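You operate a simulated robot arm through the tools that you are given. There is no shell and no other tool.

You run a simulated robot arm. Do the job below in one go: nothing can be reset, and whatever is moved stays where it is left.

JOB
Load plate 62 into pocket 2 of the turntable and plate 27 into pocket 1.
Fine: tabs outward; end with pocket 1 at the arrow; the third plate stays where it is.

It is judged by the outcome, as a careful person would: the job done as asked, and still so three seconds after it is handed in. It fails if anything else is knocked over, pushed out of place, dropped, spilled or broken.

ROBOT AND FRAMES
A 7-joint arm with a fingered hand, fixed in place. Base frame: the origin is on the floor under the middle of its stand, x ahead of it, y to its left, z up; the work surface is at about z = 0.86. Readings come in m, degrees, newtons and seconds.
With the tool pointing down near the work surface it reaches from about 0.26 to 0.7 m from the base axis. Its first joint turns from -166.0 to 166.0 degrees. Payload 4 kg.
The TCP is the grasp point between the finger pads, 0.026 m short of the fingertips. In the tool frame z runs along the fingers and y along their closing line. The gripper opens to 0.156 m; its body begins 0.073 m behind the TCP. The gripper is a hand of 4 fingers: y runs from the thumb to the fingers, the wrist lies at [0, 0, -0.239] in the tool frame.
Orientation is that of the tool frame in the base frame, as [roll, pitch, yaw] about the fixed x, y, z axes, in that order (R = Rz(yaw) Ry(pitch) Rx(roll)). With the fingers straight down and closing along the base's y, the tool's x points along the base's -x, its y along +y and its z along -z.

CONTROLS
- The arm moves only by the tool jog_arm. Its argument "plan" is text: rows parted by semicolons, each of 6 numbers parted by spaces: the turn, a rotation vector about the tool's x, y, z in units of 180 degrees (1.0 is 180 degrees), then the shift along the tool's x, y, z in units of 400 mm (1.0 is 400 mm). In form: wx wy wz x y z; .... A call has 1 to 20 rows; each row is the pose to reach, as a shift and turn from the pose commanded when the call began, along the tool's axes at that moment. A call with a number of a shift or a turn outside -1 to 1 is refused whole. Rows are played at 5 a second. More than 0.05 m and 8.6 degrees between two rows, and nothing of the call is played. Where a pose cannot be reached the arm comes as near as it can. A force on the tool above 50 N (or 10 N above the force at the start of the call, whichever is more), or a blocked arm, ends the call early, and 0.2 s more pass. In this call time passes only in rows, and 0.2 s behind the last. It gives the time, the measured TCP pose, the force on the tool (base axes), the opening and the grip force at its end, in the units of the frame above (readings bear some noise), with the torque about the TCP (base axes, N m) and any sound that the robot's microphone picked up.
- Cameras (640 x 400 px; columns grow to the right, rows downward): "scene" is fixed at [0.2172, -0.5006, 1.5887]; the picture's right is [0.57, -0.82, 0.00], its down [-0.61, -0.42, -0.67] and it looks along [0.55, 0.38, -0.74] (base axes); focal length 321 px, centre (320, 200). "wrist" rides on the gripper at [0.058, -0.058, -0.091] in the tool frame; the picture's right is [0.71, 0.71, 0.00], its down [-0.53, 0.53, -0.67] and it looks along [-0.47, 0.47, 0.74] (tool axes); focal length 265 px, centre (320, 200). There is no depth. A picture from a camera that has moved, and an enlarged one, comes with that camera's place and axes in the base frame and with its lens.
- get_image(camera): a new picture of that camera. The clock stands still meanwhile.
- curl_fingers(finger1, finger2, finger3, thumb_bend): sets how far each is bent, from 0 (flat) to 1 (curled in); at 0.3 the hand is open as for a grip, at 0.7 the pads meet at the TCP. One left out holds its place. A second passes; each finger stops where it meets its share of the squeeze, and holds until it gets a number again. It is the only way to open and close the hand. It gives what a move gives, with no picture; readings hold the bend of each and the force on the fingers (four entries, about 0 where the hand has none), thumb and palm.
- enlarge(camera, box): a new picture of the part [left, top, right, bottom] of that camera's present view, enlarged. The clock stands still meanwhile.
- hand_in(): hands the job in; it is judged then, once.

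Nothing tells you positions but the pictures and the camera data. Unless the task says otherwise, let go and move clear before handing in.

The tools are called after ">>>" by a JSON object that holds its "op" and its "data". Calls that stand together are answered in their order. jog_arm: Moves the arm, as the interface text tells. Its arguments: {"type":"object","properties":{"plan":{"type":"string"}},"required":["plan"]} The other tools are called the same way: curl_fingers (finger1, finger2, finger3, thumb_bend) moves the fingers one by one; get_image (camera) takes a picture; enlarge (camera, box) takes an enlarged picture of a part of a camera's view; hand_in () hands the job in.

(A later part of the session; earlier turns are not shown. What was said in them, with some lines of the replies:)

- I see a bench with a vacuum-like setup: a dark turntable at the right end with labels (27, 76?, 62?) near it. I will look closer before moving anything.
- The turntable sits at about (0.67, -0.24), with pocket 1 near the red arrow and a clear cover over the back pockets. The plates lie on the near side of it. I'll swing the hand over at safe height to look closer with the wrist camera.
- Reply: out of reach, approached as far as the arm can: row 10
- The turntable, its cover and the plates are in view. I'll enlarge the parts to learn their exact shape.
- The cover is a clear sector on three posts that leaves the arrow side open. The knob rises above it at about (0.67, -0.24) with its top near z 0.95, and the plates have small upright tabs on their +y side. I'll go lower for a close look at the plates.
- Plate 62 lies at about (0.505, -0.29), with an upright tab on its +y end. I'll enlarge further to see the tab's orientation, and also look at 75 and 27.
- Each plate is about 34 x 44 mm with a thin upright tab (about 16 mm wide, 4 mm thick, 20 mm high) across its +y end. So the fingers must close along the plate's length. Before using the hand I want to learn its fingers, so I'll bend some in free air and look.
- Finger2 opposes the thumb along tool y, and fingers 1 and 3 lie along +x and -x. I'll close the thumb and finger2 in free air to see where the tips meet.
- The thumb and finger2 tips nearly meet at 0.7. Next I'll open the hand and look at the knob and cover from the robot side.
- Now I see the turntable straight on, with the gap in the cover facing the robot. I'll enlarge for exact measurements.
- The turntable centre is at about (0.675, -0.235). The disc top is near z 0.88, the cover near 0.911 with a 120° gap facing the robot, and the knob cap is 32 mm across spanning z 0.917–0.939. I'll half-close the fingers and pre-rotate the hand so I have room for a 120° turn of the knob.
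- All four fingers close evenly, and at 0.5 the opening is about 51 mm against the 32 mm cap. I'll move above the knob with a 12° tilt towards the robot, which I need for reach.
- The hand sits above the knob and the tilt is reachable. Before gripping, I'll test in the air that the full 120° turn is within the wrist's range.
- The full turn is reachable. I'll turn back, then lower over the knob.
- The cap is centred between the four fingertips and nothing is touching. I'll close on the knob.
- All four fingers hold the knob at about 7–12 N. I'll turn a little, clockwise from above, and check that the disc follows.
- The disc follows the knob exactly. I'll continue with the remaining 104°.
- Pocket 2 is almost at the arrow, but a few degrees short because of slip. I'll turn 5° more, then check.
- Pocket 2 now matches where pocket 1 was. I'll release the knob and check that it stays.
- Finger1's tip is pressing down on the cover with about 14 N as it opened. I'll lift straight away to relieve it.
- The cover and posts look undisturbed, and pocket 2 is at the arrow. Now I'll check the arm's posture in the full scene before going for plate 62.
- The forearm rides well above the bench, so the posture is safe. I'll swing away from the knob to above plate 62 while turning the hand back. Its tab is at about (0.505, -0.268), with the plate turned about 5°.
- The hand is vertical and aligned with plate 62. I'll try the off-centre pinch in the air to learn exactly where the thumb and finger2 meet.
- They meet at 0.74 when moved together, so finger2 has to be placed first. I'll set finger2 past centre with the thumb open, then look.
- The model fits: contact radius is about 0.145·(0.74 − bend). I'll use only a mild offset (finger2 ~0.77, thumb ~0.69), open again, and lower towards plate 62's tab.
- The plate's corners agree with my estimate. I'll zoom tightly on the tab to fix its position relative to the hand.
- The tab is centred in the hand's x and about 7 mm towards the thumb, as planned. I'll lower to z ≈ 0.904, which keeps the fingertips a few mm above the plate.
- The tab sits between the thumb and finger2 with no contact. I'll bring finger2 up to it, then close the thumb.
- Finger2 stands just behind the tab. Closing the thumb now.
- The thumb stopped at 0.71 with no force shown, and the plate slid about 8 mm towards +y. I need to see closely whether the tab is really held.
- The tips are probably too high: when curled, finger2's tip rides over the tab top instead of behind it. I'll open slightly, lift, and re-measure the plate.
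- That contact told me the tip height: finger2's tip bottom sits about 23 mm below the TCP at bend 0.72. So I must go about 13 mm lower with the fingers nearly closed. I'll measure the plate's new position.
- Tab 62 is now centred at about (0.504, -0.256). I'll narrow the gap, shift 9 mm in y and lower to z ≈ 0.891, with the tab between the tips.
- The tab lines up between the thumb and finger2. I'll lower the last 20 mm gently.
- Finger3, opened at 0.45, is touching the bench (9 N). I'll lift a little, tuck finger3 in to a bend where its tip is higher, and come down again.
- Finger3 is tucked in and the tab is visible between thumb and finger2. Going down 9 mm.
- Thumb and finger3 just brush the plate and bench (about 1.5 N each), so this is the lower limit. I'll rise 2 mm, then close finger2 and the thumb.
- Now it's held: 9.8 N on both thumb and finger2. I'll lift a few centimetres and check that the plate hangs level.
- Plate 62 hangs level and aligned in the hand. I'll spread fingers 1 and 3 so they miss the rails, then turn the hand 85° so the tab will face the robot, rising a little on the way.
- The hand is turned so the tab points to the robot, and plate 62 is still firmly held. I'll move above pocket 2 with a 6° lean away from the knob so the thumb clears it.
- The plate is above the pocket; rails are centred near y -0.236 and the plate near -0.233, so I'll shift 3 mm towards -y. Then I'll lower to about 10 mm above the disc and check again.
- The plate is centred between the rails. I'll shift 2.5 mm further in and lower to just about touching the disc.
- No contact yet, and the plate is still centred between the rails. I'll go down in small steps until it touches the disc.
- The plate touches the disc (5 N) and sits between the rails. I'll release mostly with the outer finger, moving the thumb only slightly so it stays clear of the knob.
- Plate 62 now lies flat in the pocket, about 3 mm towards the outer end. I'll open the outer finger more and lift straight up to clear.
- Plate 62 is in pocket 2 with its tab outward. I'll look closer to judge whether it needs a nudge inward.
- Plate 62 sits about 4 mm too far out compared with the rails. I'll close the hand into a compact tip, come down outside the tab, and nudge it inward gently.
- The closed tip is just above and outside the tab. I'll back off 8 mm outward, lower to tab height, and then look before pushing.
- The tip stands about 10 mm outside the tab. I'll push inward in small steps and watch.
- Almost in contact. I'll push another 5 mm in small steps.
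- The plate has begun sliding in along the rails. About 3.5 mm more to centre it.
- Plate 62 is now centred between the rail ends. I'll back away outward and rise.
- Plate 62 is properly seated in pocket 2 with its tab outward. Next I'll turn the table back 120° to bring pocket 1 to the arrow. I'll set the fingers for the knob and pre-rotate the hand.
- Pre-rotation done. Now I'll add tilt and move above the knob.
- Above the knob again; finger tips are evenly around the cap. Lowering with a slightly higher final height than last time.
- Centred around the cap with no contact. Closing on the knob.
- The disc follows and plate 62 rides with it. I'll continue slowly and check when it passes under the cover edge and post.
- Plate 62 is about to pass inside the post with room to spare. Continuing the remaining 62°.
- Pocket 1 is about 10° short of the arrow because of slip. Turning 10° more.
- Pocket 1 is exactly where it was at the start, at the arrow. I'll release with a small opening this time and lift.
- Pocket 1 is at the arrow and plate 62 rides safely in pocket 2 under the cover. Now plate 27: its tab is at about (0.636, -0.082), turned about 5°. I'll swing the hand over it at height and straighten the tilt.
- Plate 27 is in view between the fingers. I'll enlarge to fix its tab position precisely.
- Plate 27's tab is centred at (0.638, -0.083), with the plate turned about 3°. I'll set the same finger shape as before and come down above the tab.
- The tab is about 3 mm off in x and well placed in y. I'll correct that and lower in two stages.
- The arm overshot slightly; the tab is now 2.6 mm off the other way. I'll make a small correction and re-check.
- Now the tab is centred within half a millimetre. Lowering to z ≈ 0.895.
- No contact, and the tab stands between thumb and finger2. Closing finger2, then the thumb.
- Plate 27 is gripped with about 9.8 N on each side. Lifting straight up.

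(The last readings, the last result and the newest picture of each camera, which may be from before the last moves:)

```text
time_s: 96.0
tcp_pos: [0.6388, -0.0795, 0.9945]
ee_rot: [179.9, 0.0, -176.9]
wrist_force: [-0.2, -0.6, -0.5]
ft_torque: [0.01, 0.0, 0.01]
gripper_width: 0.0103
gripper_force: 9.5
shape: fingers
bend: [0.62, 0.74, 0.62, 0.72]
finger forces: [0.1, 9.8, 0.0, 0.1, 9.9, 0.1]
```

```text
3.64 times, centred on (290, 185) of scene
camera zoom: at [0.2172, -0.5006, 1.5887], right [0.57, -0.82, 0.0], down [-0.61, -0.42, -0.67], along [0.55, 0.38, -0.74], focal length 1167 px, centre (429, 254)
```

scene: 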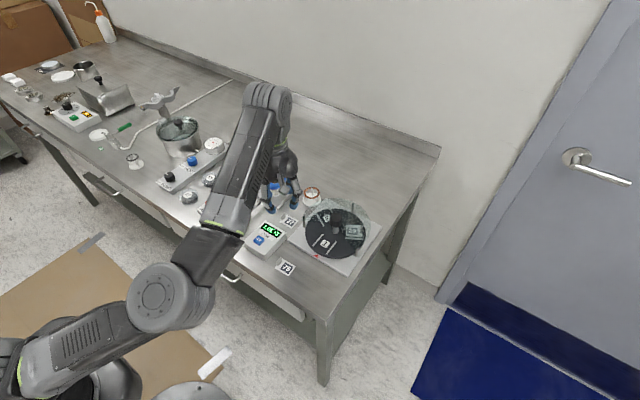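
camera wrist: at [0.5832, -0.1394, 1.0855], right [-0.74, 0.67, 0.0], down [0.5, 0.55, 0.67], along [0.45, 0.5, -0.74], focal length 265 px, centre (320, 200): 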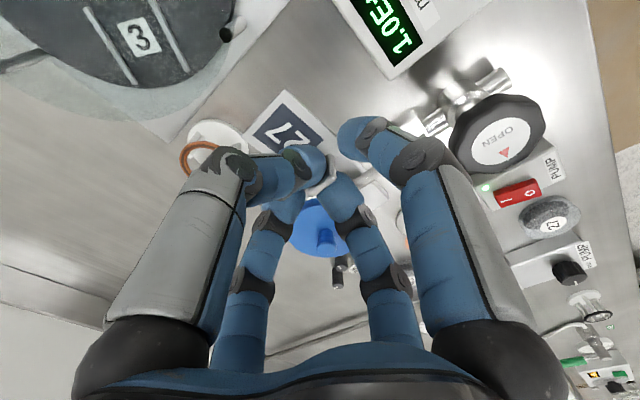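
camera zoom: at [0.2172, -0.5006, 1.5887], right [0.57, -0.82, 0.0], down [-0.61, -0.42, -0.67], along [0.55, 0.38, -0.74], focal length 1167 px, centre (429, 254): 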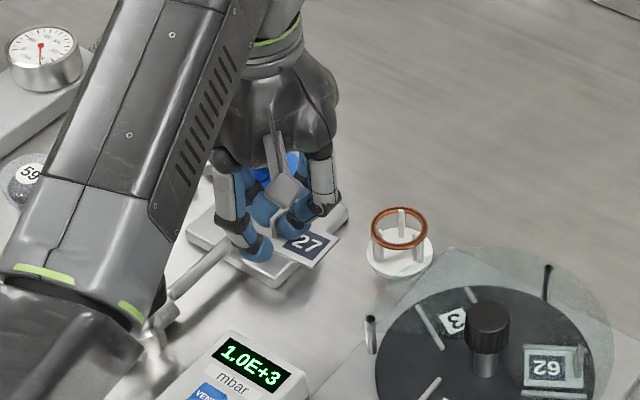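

Plate 27 is held firmly and nothing around was disturbed. I'll carry it to in front of pocket 1 while turning the hand 87°.

>>> {"op": "jog_arm", "data": {"plan": "0 0 -0.0403 0.015 -0.0318 -0.0033; 0 0 -0.0806 0.0299 -0.0635 -0.0065; 0 0 -0.1208 0.0449 -0.0953 -0.0098; 0 0 -0.1611 0.0598 -0.127 -0.013; 0 0 -0.2014 0.0748 -0.1588 -0.0163; 0 0 -0.2417 0.0898 -0.1905 -0.0195; 0 0 -0.2819 0.1047 -0.2223 -0.0228; 0 0 -0.3222 0.1197 -0.254 -0.026; 0 0 -0.3625 0.1346 -0.2858 -0.0293; 0 0 -0.4028 0.1496 -0.3175 -0.0325; 0 0 -0.443 0.1645 -0.3493 -0.0358; 0 0 -0.4833 0.1795 -0.381 -0.039"}}

>>> {"op": "curl_fingers", "data": {"finger1": 0.3, "finger3": 0.3}}

>>> {"op": "get_image", "data": {"camera": "wrist"}}

>>> {"op": "enlarge", "data": {"camera": "wrist", "box": [190, 20, 370, 180]}}

```text
time_s: 98.6
tcp_pos: [0.5738, -0.2343, 1.0117]
ee_rot: [-179.9, -0.1, -89.9]
wrist_force: [-0.2, 0.1, -0.8]
ft_torque: [0.02, 0.02, 0.0]
gripper_width: 0.0101
gripper_force: 9.6
shape: fingers
bend: [0.62, 0.74, 0.62, 0.72]
finger forces: [0.0, 9.8, 0.1, 0.0, 9.6, 0.1]
```

```text
time_s: 99.6
tcp_pos: [0.5733, -0.2344, 1.0114]
ee_rot: [179.9, 0.0, -89.9]
wrist_force: [0.5, 0.8, 0.1]
ft_torque: [-0.01, 0.01, -0.03]
gripper_width: 0.0709
gripper_force: 9.3
shape: fingers
bend: [0.3, 0.74, 0.3, 0.72]
finger forces: [0.1, 9.8, 0.1, 0.1, 9.7, 0.0]
```

```text
taken
camera wrist: at [0.6307, -0.2926, 1.1033], right [-0.71, -0.71, 0.0], down [-0.53, 0.53, 0.67], along [-0.47, 0.47, -0.74], focal length 265 px, centre (320, 200)
```

wrist: 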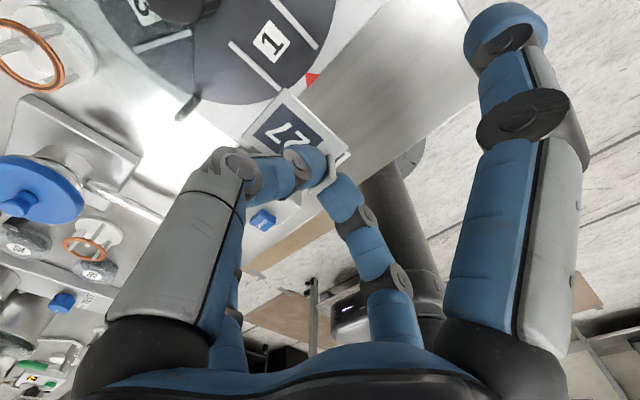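

```text
2.50 times, centred on (280, 100) of wrist
camera zoom: at [0.6307, -0.2926, 1.1033], right [-0.71, -0.71, 0.0], down [-0.53, 0.53, 0.67], along [-0.47, 0.47, -0.74], focal length 664 px, centre (420, 450)
```

zoom: 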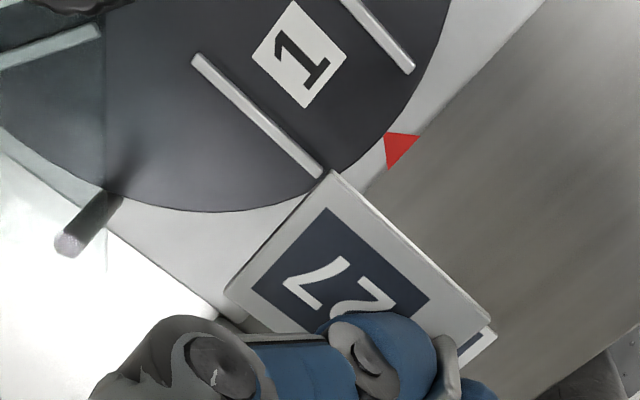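

Plate 27 sits in the hand just as plate 62 did. I'll tilt 6° and move above pocket 1.

>>> {"op": "jog_arm", "data": {"plan": "0.0111 0 0 0.0007 -0.0223 0.035; 0.0222 0 0 0.0015 -0.0447 0.075; 0.0333 0 0 0.0023 -0.067 0.118; 0.0333 0 0 0.0023 -0.067 0.118"}}

>>> {"op": "enlarge", "data": {"camera": "wrist", "box": [210, 30, 370, 200]}}

>>> {"op": "enlarge", "data": {"camera": "scene", "box": [290, 170, 390, 270]}}

```text
time_s: 100.6
tcp_pos: [0.6013, -0.2368, 0.9617]
ee_rot: [-174.0, -0.1, -89.9]
wrist_force: [-0.3, -0.3, -1.1]
ft_torque: [0.03, 0.04, 0.01]
gripper_width: 0.071
gripper_force: 10.0
shape: fingers
bend: [0.3, 0.74, 0.3, 0.72]
finger forces: [0.0, 9.7, 0.0, 0.1, 9.6, 0.0]
```

```text
2.35 times, centred on (290, 115) of wrist
camera zoom: at [0.6492, -0.2941, 1.0585], right [-0.7, -0.71, -0.07], down [-0.59, 0.53, 0.61], along [-0.39, 0.47, -0.79], focal length 624 px, centre (391, 400)
```

zoom: 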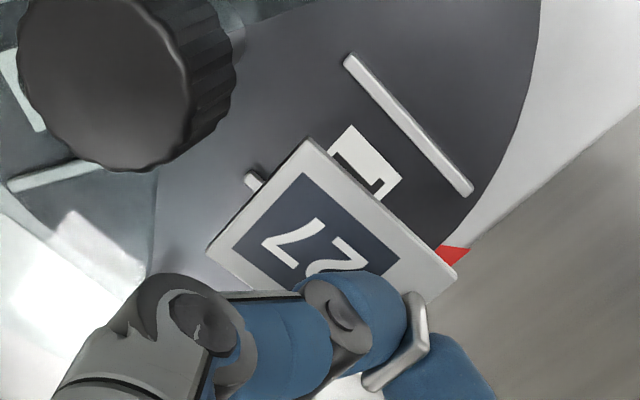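

```text
4.00 times, centred on (340, 220) of scene
camera zoom: at [0.2172, -0.5006, 1.5887], right [0.57, -0.82, 0.0], down [-0.61, -0.42, -0.67], along [0.55, 0.38, -0.74], focal length 1284 px, centre (240, 120)
```

zoom: 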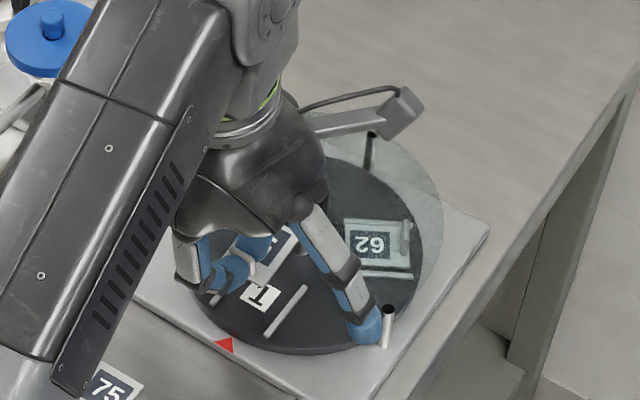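

Centre lines differ by only 1.5 mm. I'll correct that and lower to about 10 mm above the disc.

>>> {"op": "jog_arm", "data": {"plan": "0 0 0 0.0037 0.0027 0.025; 0 0 0 0.0037 0.0053 0.05; 0 0 0 0.0037 0.008 0.075; 0 0 0 0.0037 0.0095 0.089; 0 0 0 0.0037 0.0095 0.089"}}

>>> {"op": "enlarge", "data": {"camera": "wrist", "box": [190, 60, 370, 220]}}

```text
time_s: 101.8
tcp_pos: [0.601, -0.2356, 0.9278]
ee_rot: [-174.0, 0.0, -90.0]
wrist_force: [-0.5, -0.7, 0.3]
ft_torque: [0.02, 0.01, -0.01]
gripper_width: 0.071
gripper_force: 9.8
shape: fingers
bend: [0.3, 0.74, 0.3, 0.72]
finger forces: [0.1, 9.7, 0.0, 0.1, 9.6, 0.0]
```

```text
2.50 times, centred on (280, 140) of wrist
camera zoom: at [0.649, -0.2952, 1.0251], right [-0.7, -0.71, -0.07], down [-0.59, 0.53, 0.61], along [-0.39, 0.47, -0.79], focal length 664 px, centre (420, 350)
```

zoom: 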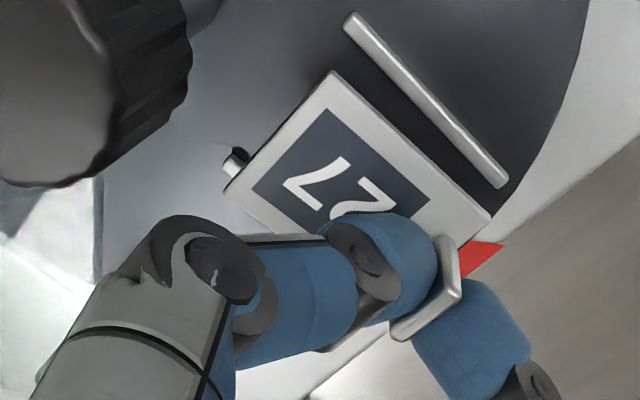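

Aligned within half a millimetre. Lowering to near-contact, then in small steps until it touches.

>>> {"op": "jog_arm", "data": {"plan": "0 0 0 0 0.0013 0.0124; 0 0 0 0 0.0025 0.0237; 0 0 0 0 0.0037 0.0346; 0 0 0 0 0.0041 0.0384; 0 0 0 0 0.0044 0.041"}}

>>> {"op": "enlarge", "data": {"camera": "wrist", "box": [190, 60, 370, 220]}}

```text
time_s: 103.0
tcp_pos: [0.6015, -0.2365, 0.9114]
ee_rot: [-173.9, 0.0, -90.0]
wrist_force: [0.1, 0.0, 0.9]
ft_torque: [0.0, -0.02, 0.01]
gripper_width: 0.0707
gripper_force: 9.6
shape: fingers
bend: [0.3, 0.74, 0.3, 0.72]
finger forces: [0.0, 10.0, 0.0, 0.0, 10.4, 0.0]
```

```text
2.50 times, centred on (280, 140) of wrist
camera zoom: at [0.6487, -0.2948, 1.0082], right [-0.7, -0.71, -0.07], down [-0.59, 0.53, 0.61], along [-0.39, 0.47, -0.79], focal length 664 px, centre (420, 350)
```

zoom: 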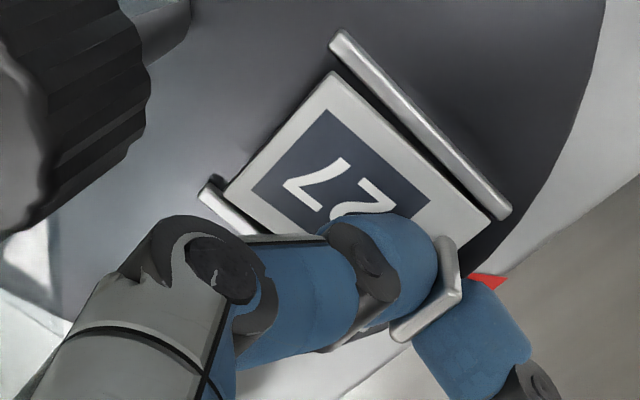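

Light contact (about 1 N). I'll release with small, balanced openings so the plate is not dragged outward.

>>> {"op": "curl_fingers", "data": {"finger2": 0.72, "thumb_bend": 0.69}}

>>> {"op": "enlarge", "data": {"camera": "wrist", "box": [190, 60, 370, 220]}}

```text
time_s: 104.0
tcp_pos: [0.6012, -0.2371, 0.9114]
ee_rot: [-173.9, -0.1, -89.9]
wrist_force: [1.1, -0.2, 1.9]
ft_torque: [0.03, 0.0, 0.02]
gripper_width: 0.0711
gripper_force: 1.8
shape: fingers
bend: [0.3, 0.71, 0.3, 0.69]
finger forces: [0.0, 1.8, 0.0, 0.0, 1.4, 0.0]
```

```text
2.50 times, centred on (280, 140) of wrist
camera zoom: at [0.6487, -0.2948, 1.008], right [-0.7, -0.71, -0.07], down [-0.59, 0.53, 0.61], along [-0.39, 0.47, -0.79], focal length 664 px, centre (420, 350)
```

zoom: 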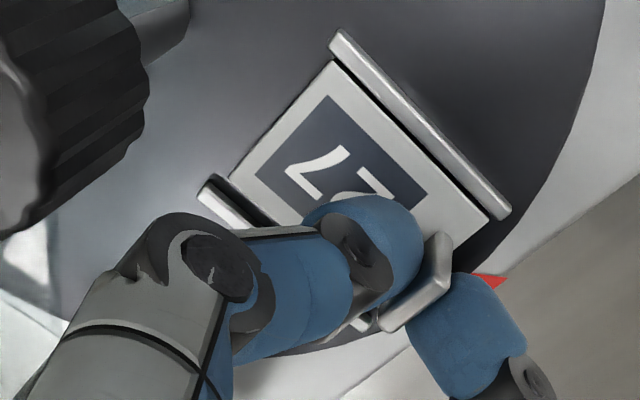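

The plate stays put and the grip is down to about 1.6 N. Opening a little more.

>>> {"op": "curl_fingers", "data": {"finger2": 0.69, "thumb_bend": 0.68}}

>>> {"op": "enlarge", "data": {"camera": "wrist", "box": [190, 60, 370, 220]}}

```text
time_s: 105.0
tcp_pos: [0.6023, -0.2362, 0.9116]
ee_rot: [-174.0, 0.0, -89.9]
wrist_force: [0.9, 1.2, 0.3]
ft_torque: [-0.02, -0.02, 0.01]
gripper_width: 0.0715
gripper_force: 0.2
shape: fingers
bend: [0.3, 0.69, 0.3, 0.68]
finger forces: [0.1, 0.0, 0.0, 0.1, 0.1, 0.0]
```

```text
2.50 times, centred on (280, 140) of wrist
camera zoom: at [0.6487, -0.2948, 1.0079], right [-0.7, -0.71, -0.07], down [-0.59, 0.53, 0.61], along [-0.39, 0.47, -0.79], focal length 664 px, centre (420, 350)
```

zoom: 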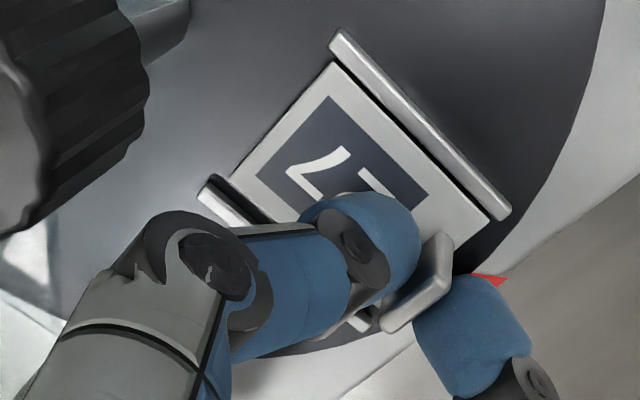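

Released with no force and the plate is well placed. I'll open the outer finger a bit and lift straight up.

>>> {"op": "curl_fingers", "data": {"finger2": 0.64}}

>>> {"op": "jog_arm", "data": {"plan": "0 0 0 0 -0.0007 -0.0062; 0 0 0 0 -0.002 -0.0186; 0 0 0 0 -0.0047 -0.0435; 0 0 0 0 -0.01 -0.0932; 0 0 0 0 -0.016 -0.149; 0 0 0 0 -0.0226 -0.2113; 0 0 0 0 -0.0279 -0.261"}}

>>> {"op": "get_image", "data": {"camera": "wrist"}}

>>> {"op": "enlarge", "data": {"camera": "wrist", "box": [225, 20, 365, 150]}}

>>> {"op": "enlarge", "data": {"camera": "scene", "box": [290, 180, 390, 270]}}

```text
time_s: 106.0
tcp_pos: [0.6006, -0.2379, 0.9115]
ee_rot: [-174.0, 0.1, -90.0]
wrist_force: [0.7, 0.3, -0.6]
ft_torque: [0.0, -0.01, 0.05]
gripper_width: 0.0714
gripper_force: 0.1
shape: fingers
bend: [0.3, 0.64, 0.3, 0.68]
finger forces: [0.0, 0.0, 0.0, 0.0, 0.2, 0.1]
```

```text
time_s: 107.6
tcp_pos: [0.6022, -0.2363, 1.0197]
ee_rot: [-173.9, 0.0, -90.0]
wrist_force: [0.0, 0.2, 0.6]
ft_torque: [0.04, -0.02, 0.04]
gripper_width: 0.0713
gripper_force: 0.1
shape: fingers
bend: [0.3, 0.64, 0.3, 0.68]
finger forces: [0.0, 0.0, 0.0, 0.0, 0.0, 0.0]
```

```text
taken
camera wrist: at [0.6495, -0.295, 1.1151], right [-0.7, -0.71, -0.07], down [-0.59, 0.53, 0.61], along [-0.39, 0.47, -0.79], focal length 265 px, centre (320, 200)
```

wrist: 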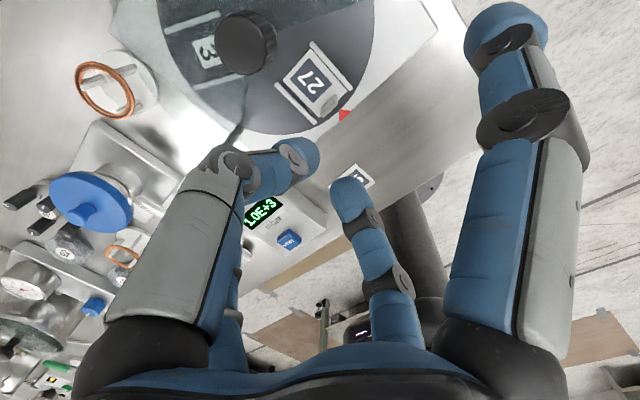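

```text
3.08 times, centred on (295, 85) of wrist
camera zoom: at [0.6495, -0.295, 1.1151], right [-0.7, -0.71, -0.07], down [-0.59, 0.53, 0.61], along [-0.39, 0.47, -0.79], focal length 817 px, centre (397, 554)
```

zoom: 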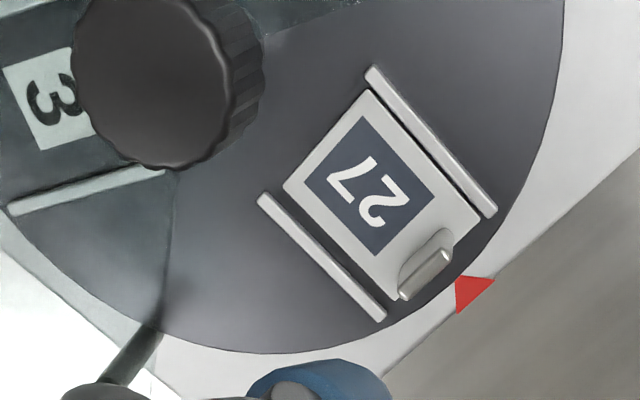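

```text
4.44 times, centred on (340, 225) of scene
camera zoom: at [0.2172, -0.5006, 1.5887], right [0.57, -0.82, 0.0], down [-0.61, -0.42, -0.67], along [0.55, 0.38, -0.74], focal length 1426 px, centre (231, 89)
```

zoom: 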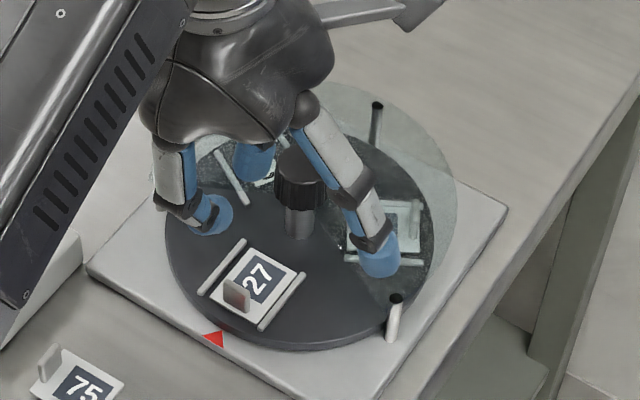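

Plate 27 lies fully within pocket 1's rails, tab outward, with the pocket at the arrow. I'll back the hand away and verify the whole scene.

>>> {"op": "jog_arm", "data": {"plan": "0 0 0 0 0.06 -0.04; 0 0 0 0 0.12 -0.08; 0 0 0 0 0.18 -0.1; 0 0 0 0 0.24 -0.12; 0 0 0 0 0.3 -0.14; 0 0 0 0 0.36 -0.16; 0 0 0 0 0.42 -0.18"}}

>>> {"op": "get_image", "data": {"camera": "scene"}}

>>> {"op": "enlarge", "data": {"camera": "scene", "box": [260, 170, 400, 310]}}

```text
time_s: 109.2
tcp_pos: [0.4259, -0.2371, 1.071]
ee_rot: [-174.0, -0.1, -90.0]
wrist_force: [1.0, -0.1, 0.3]
ft_torque: [0.0, -0.01, 0.01]
gripper_width: 0.0714
gripper_force: 0.1
shape: fingers
bend: [0.3, 0.64, 0.3, 0.68]
finger forces: [0.0, 0.0, 0.0, 0.0, 0.0, 0.1]
```

```text
taken
```

scene: 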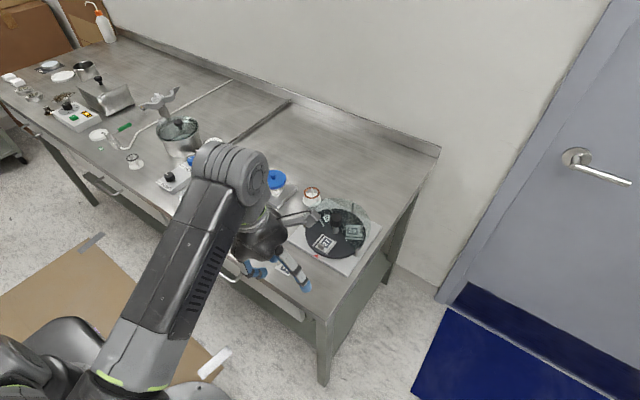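

```text
2.86 times, centred on (330, 240) of scene
camera zoom: at [0.2172, -0.5006, 1.5887], right [0.57, -0.82, 0.0], down [-0.61, -0.42, -0.67], along [0.55, 0.38, -0.74], focal length 917 px, centre (291, 86)
```

zoom: 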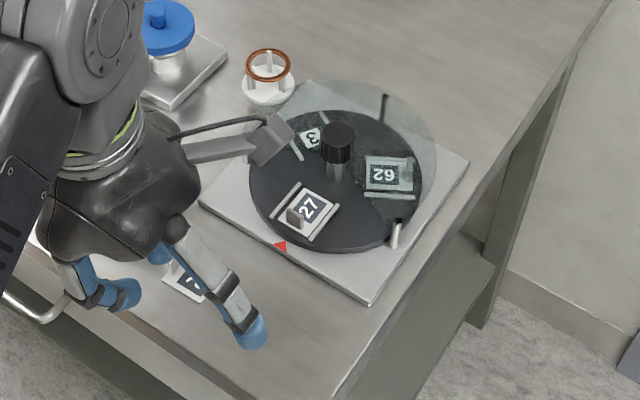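

Everything looks right: 27 in pocket 1 at the arrow, 62 in pocket 2. I'll move the hand fully clear and check plate 75 and the rest once more.

>>> {"op": "jog_arm", "data": {"plan": "0 0 0 0 -0.005 -0.05; 0 0 0 -0.08 -0.01 -0.1; 0 0 0 -0.16 -0.015 -0.15; 0 0 0 -0.24 -0.02 -0.2; 0 0 0 -0.32 -0.02 -0.2; 0 0 0 -0.4 -0.02 -0.2; 0 0 0 -0.48 -0.02 -0.2; 0 0 0 -0.56 -0.02 -0.2; 0 0 0 -0.62 -0.02 -0.2"}}

>>> {"op": "get_image", "data": {"camera": "scene"}}

>>> {"op": "enlarge", "data": {"camera": "scene", "box": [260, 170, 400, 310]}}

>>> {"op": "enlarge", "data": {"camera": "scene", "box": [300, 200, 380, 270]}}

```text
time_s: 111.2
tcp_pos: [0.4263, 0.0105, 1.1507]
ee_rot: [-174.1, 0.0, -90.0]
wrist_force: [-0.9, -0.2, 0.1]
ft_torque: [0.02, 0.03, -0.01]
gripper_width: 0.0716
gripper_force: 0.2
shape: fingers
bend: [0.3, 0.64, 0.3, 0.68]
finger forces: [0.1, 0.0, 0.0, 0.1, 0.1, 0.0]
```

```text
taken
```

scene: 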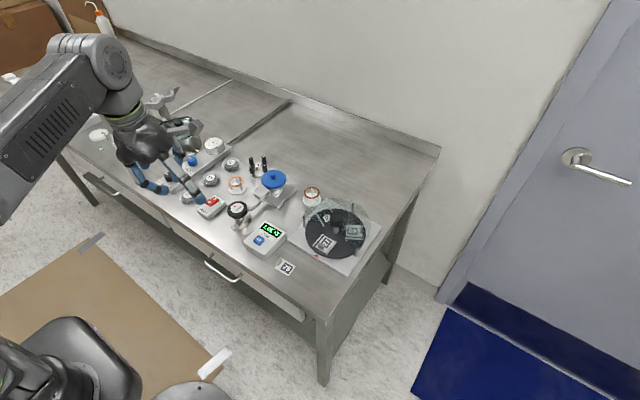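

```text
2.86 times, centred on (330, 240) of scene
camera zoom: at [0.2172, -0.5006, 1.5887], right [0.57, -0.82, 0.0], down [-0.61, -0.42, -0.67], along [0.55, 0.38, -0.74], focal length 917 px, centre (291, 86)
```

zoom: 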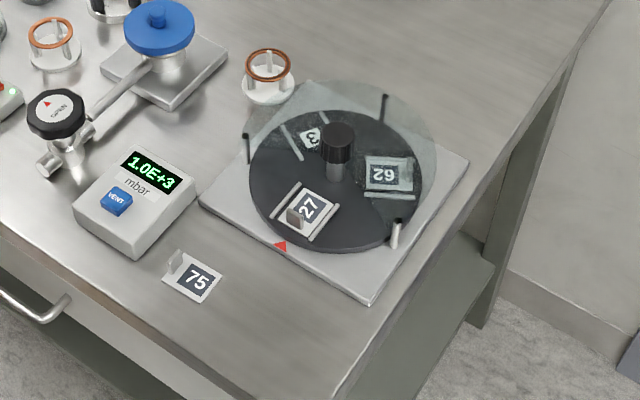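

```text
5.71 times, centred on (340, 235) of scene
camera zoom: at [0.2172, -0.5006, 1.5887], right [0.57, -0.82, 0.0], down [-0.61, -0.42, -0.67], along [0.55, 0.38, -0.74], focal length 1834 px, centre (206, 0)
```

zoom: 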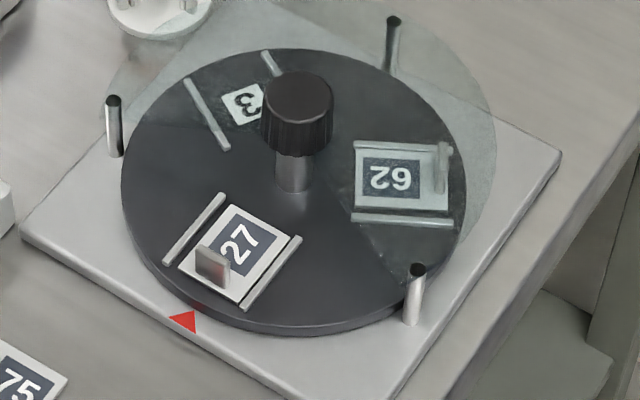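

Plate 75 and the other items are where they started. One last close look at plate 62 under the cover and plate 27.

>>> {"op": "enlarge", "data": {"camera": "scene", "box": [335, 215, 370, 245]}}

>>> {"op": "enlarge", "data": {"camera": "scene", "box": [305, 225, 345, 260]}}

>>> {"op": "enlarge", "data": {"camera": "scene", "box": [120, 120, 300, 240]}}

```text
13.33 times, centred on (352, 230) of scene
camera zoom: at [0.2172, -0.5006, 1.5887], right [0.57, -0.82, 0.0], down [-0.61, -0.42, -0.67], along [0.55, 0.38, -0.74], focal length 4279 px, centre (-113, -200)
```

zoom: 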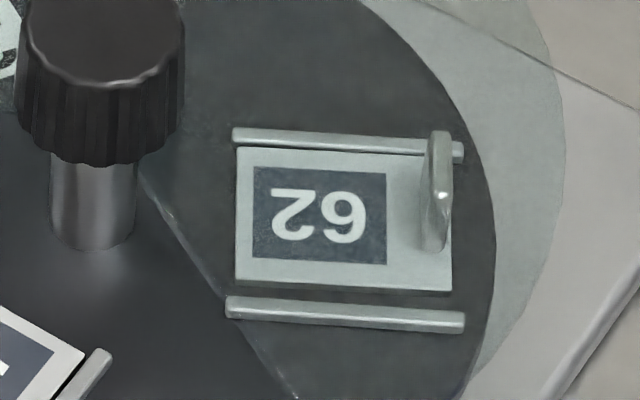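

```text
11.43 times, centred on (325, 242) of scene
camera zoom: at [0.2172, -0.5006, 1.5887], right [0.57, -0.82, 0.0], down [-0.61, -0.42, -0.67], along [0.55, 0.38, -0.74], focal length 3667 px, centre (263, -286)
```

zoom: 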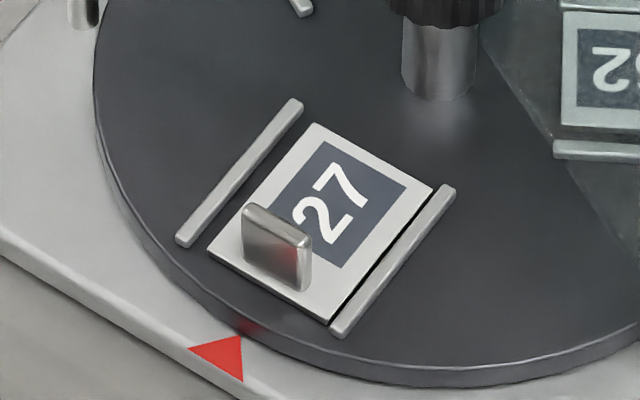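

```text
3.33 times, centred on (210, 180) of scene
camera zoom: at [0.2172, -0.5006, 1.5887], right [0.57, -0.82, 0.0], down [-0.61, -0.42, -0.67], along [0.55, 0.38, -0.74], focal length 1070 px, centre (687, 267)
```

zoom: 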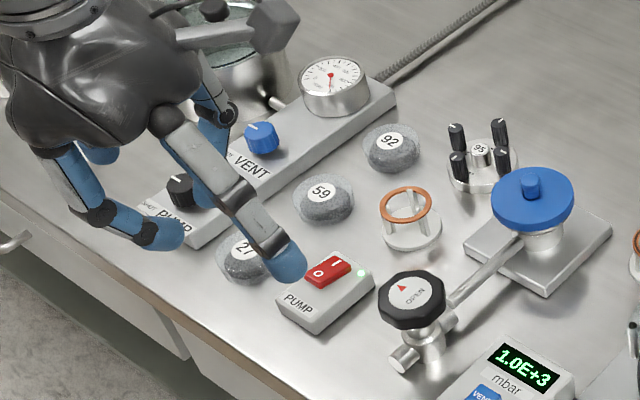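

Plate 27 lies flat in pocket 1 at the arrow with its tab outward. Plate 62 lies flat between pocket 2's rails, tab outward, and plate 75 is untouched. The hand is empty and clear, so I'm handing in.

>>> {"op": "hand_in", "data": {}}

```text
The job is handed in.
```

The job is handed in. Plate 27 is in pocket 1 and plate 62 is in pocket 2, both lying flat between the rails with tabs outward, and pocket 1 is back at the arrow. Plate 75 is where it started, and in the last pictures nothing else had moved.

- **Cover contact:** while letting go of the knob the first time, one finger pressed on the clear cover with about 14 N until I lifted it off. The cover and posts looked unchanged afterwards.
- **Plate 62:** my first attempt to grip it slid it about 12 mm along the bench before I got hold of it. After I set it in the pocket, I nudged it about 4 mm inward to centre it. It sits close to one rail, still within the pocket.
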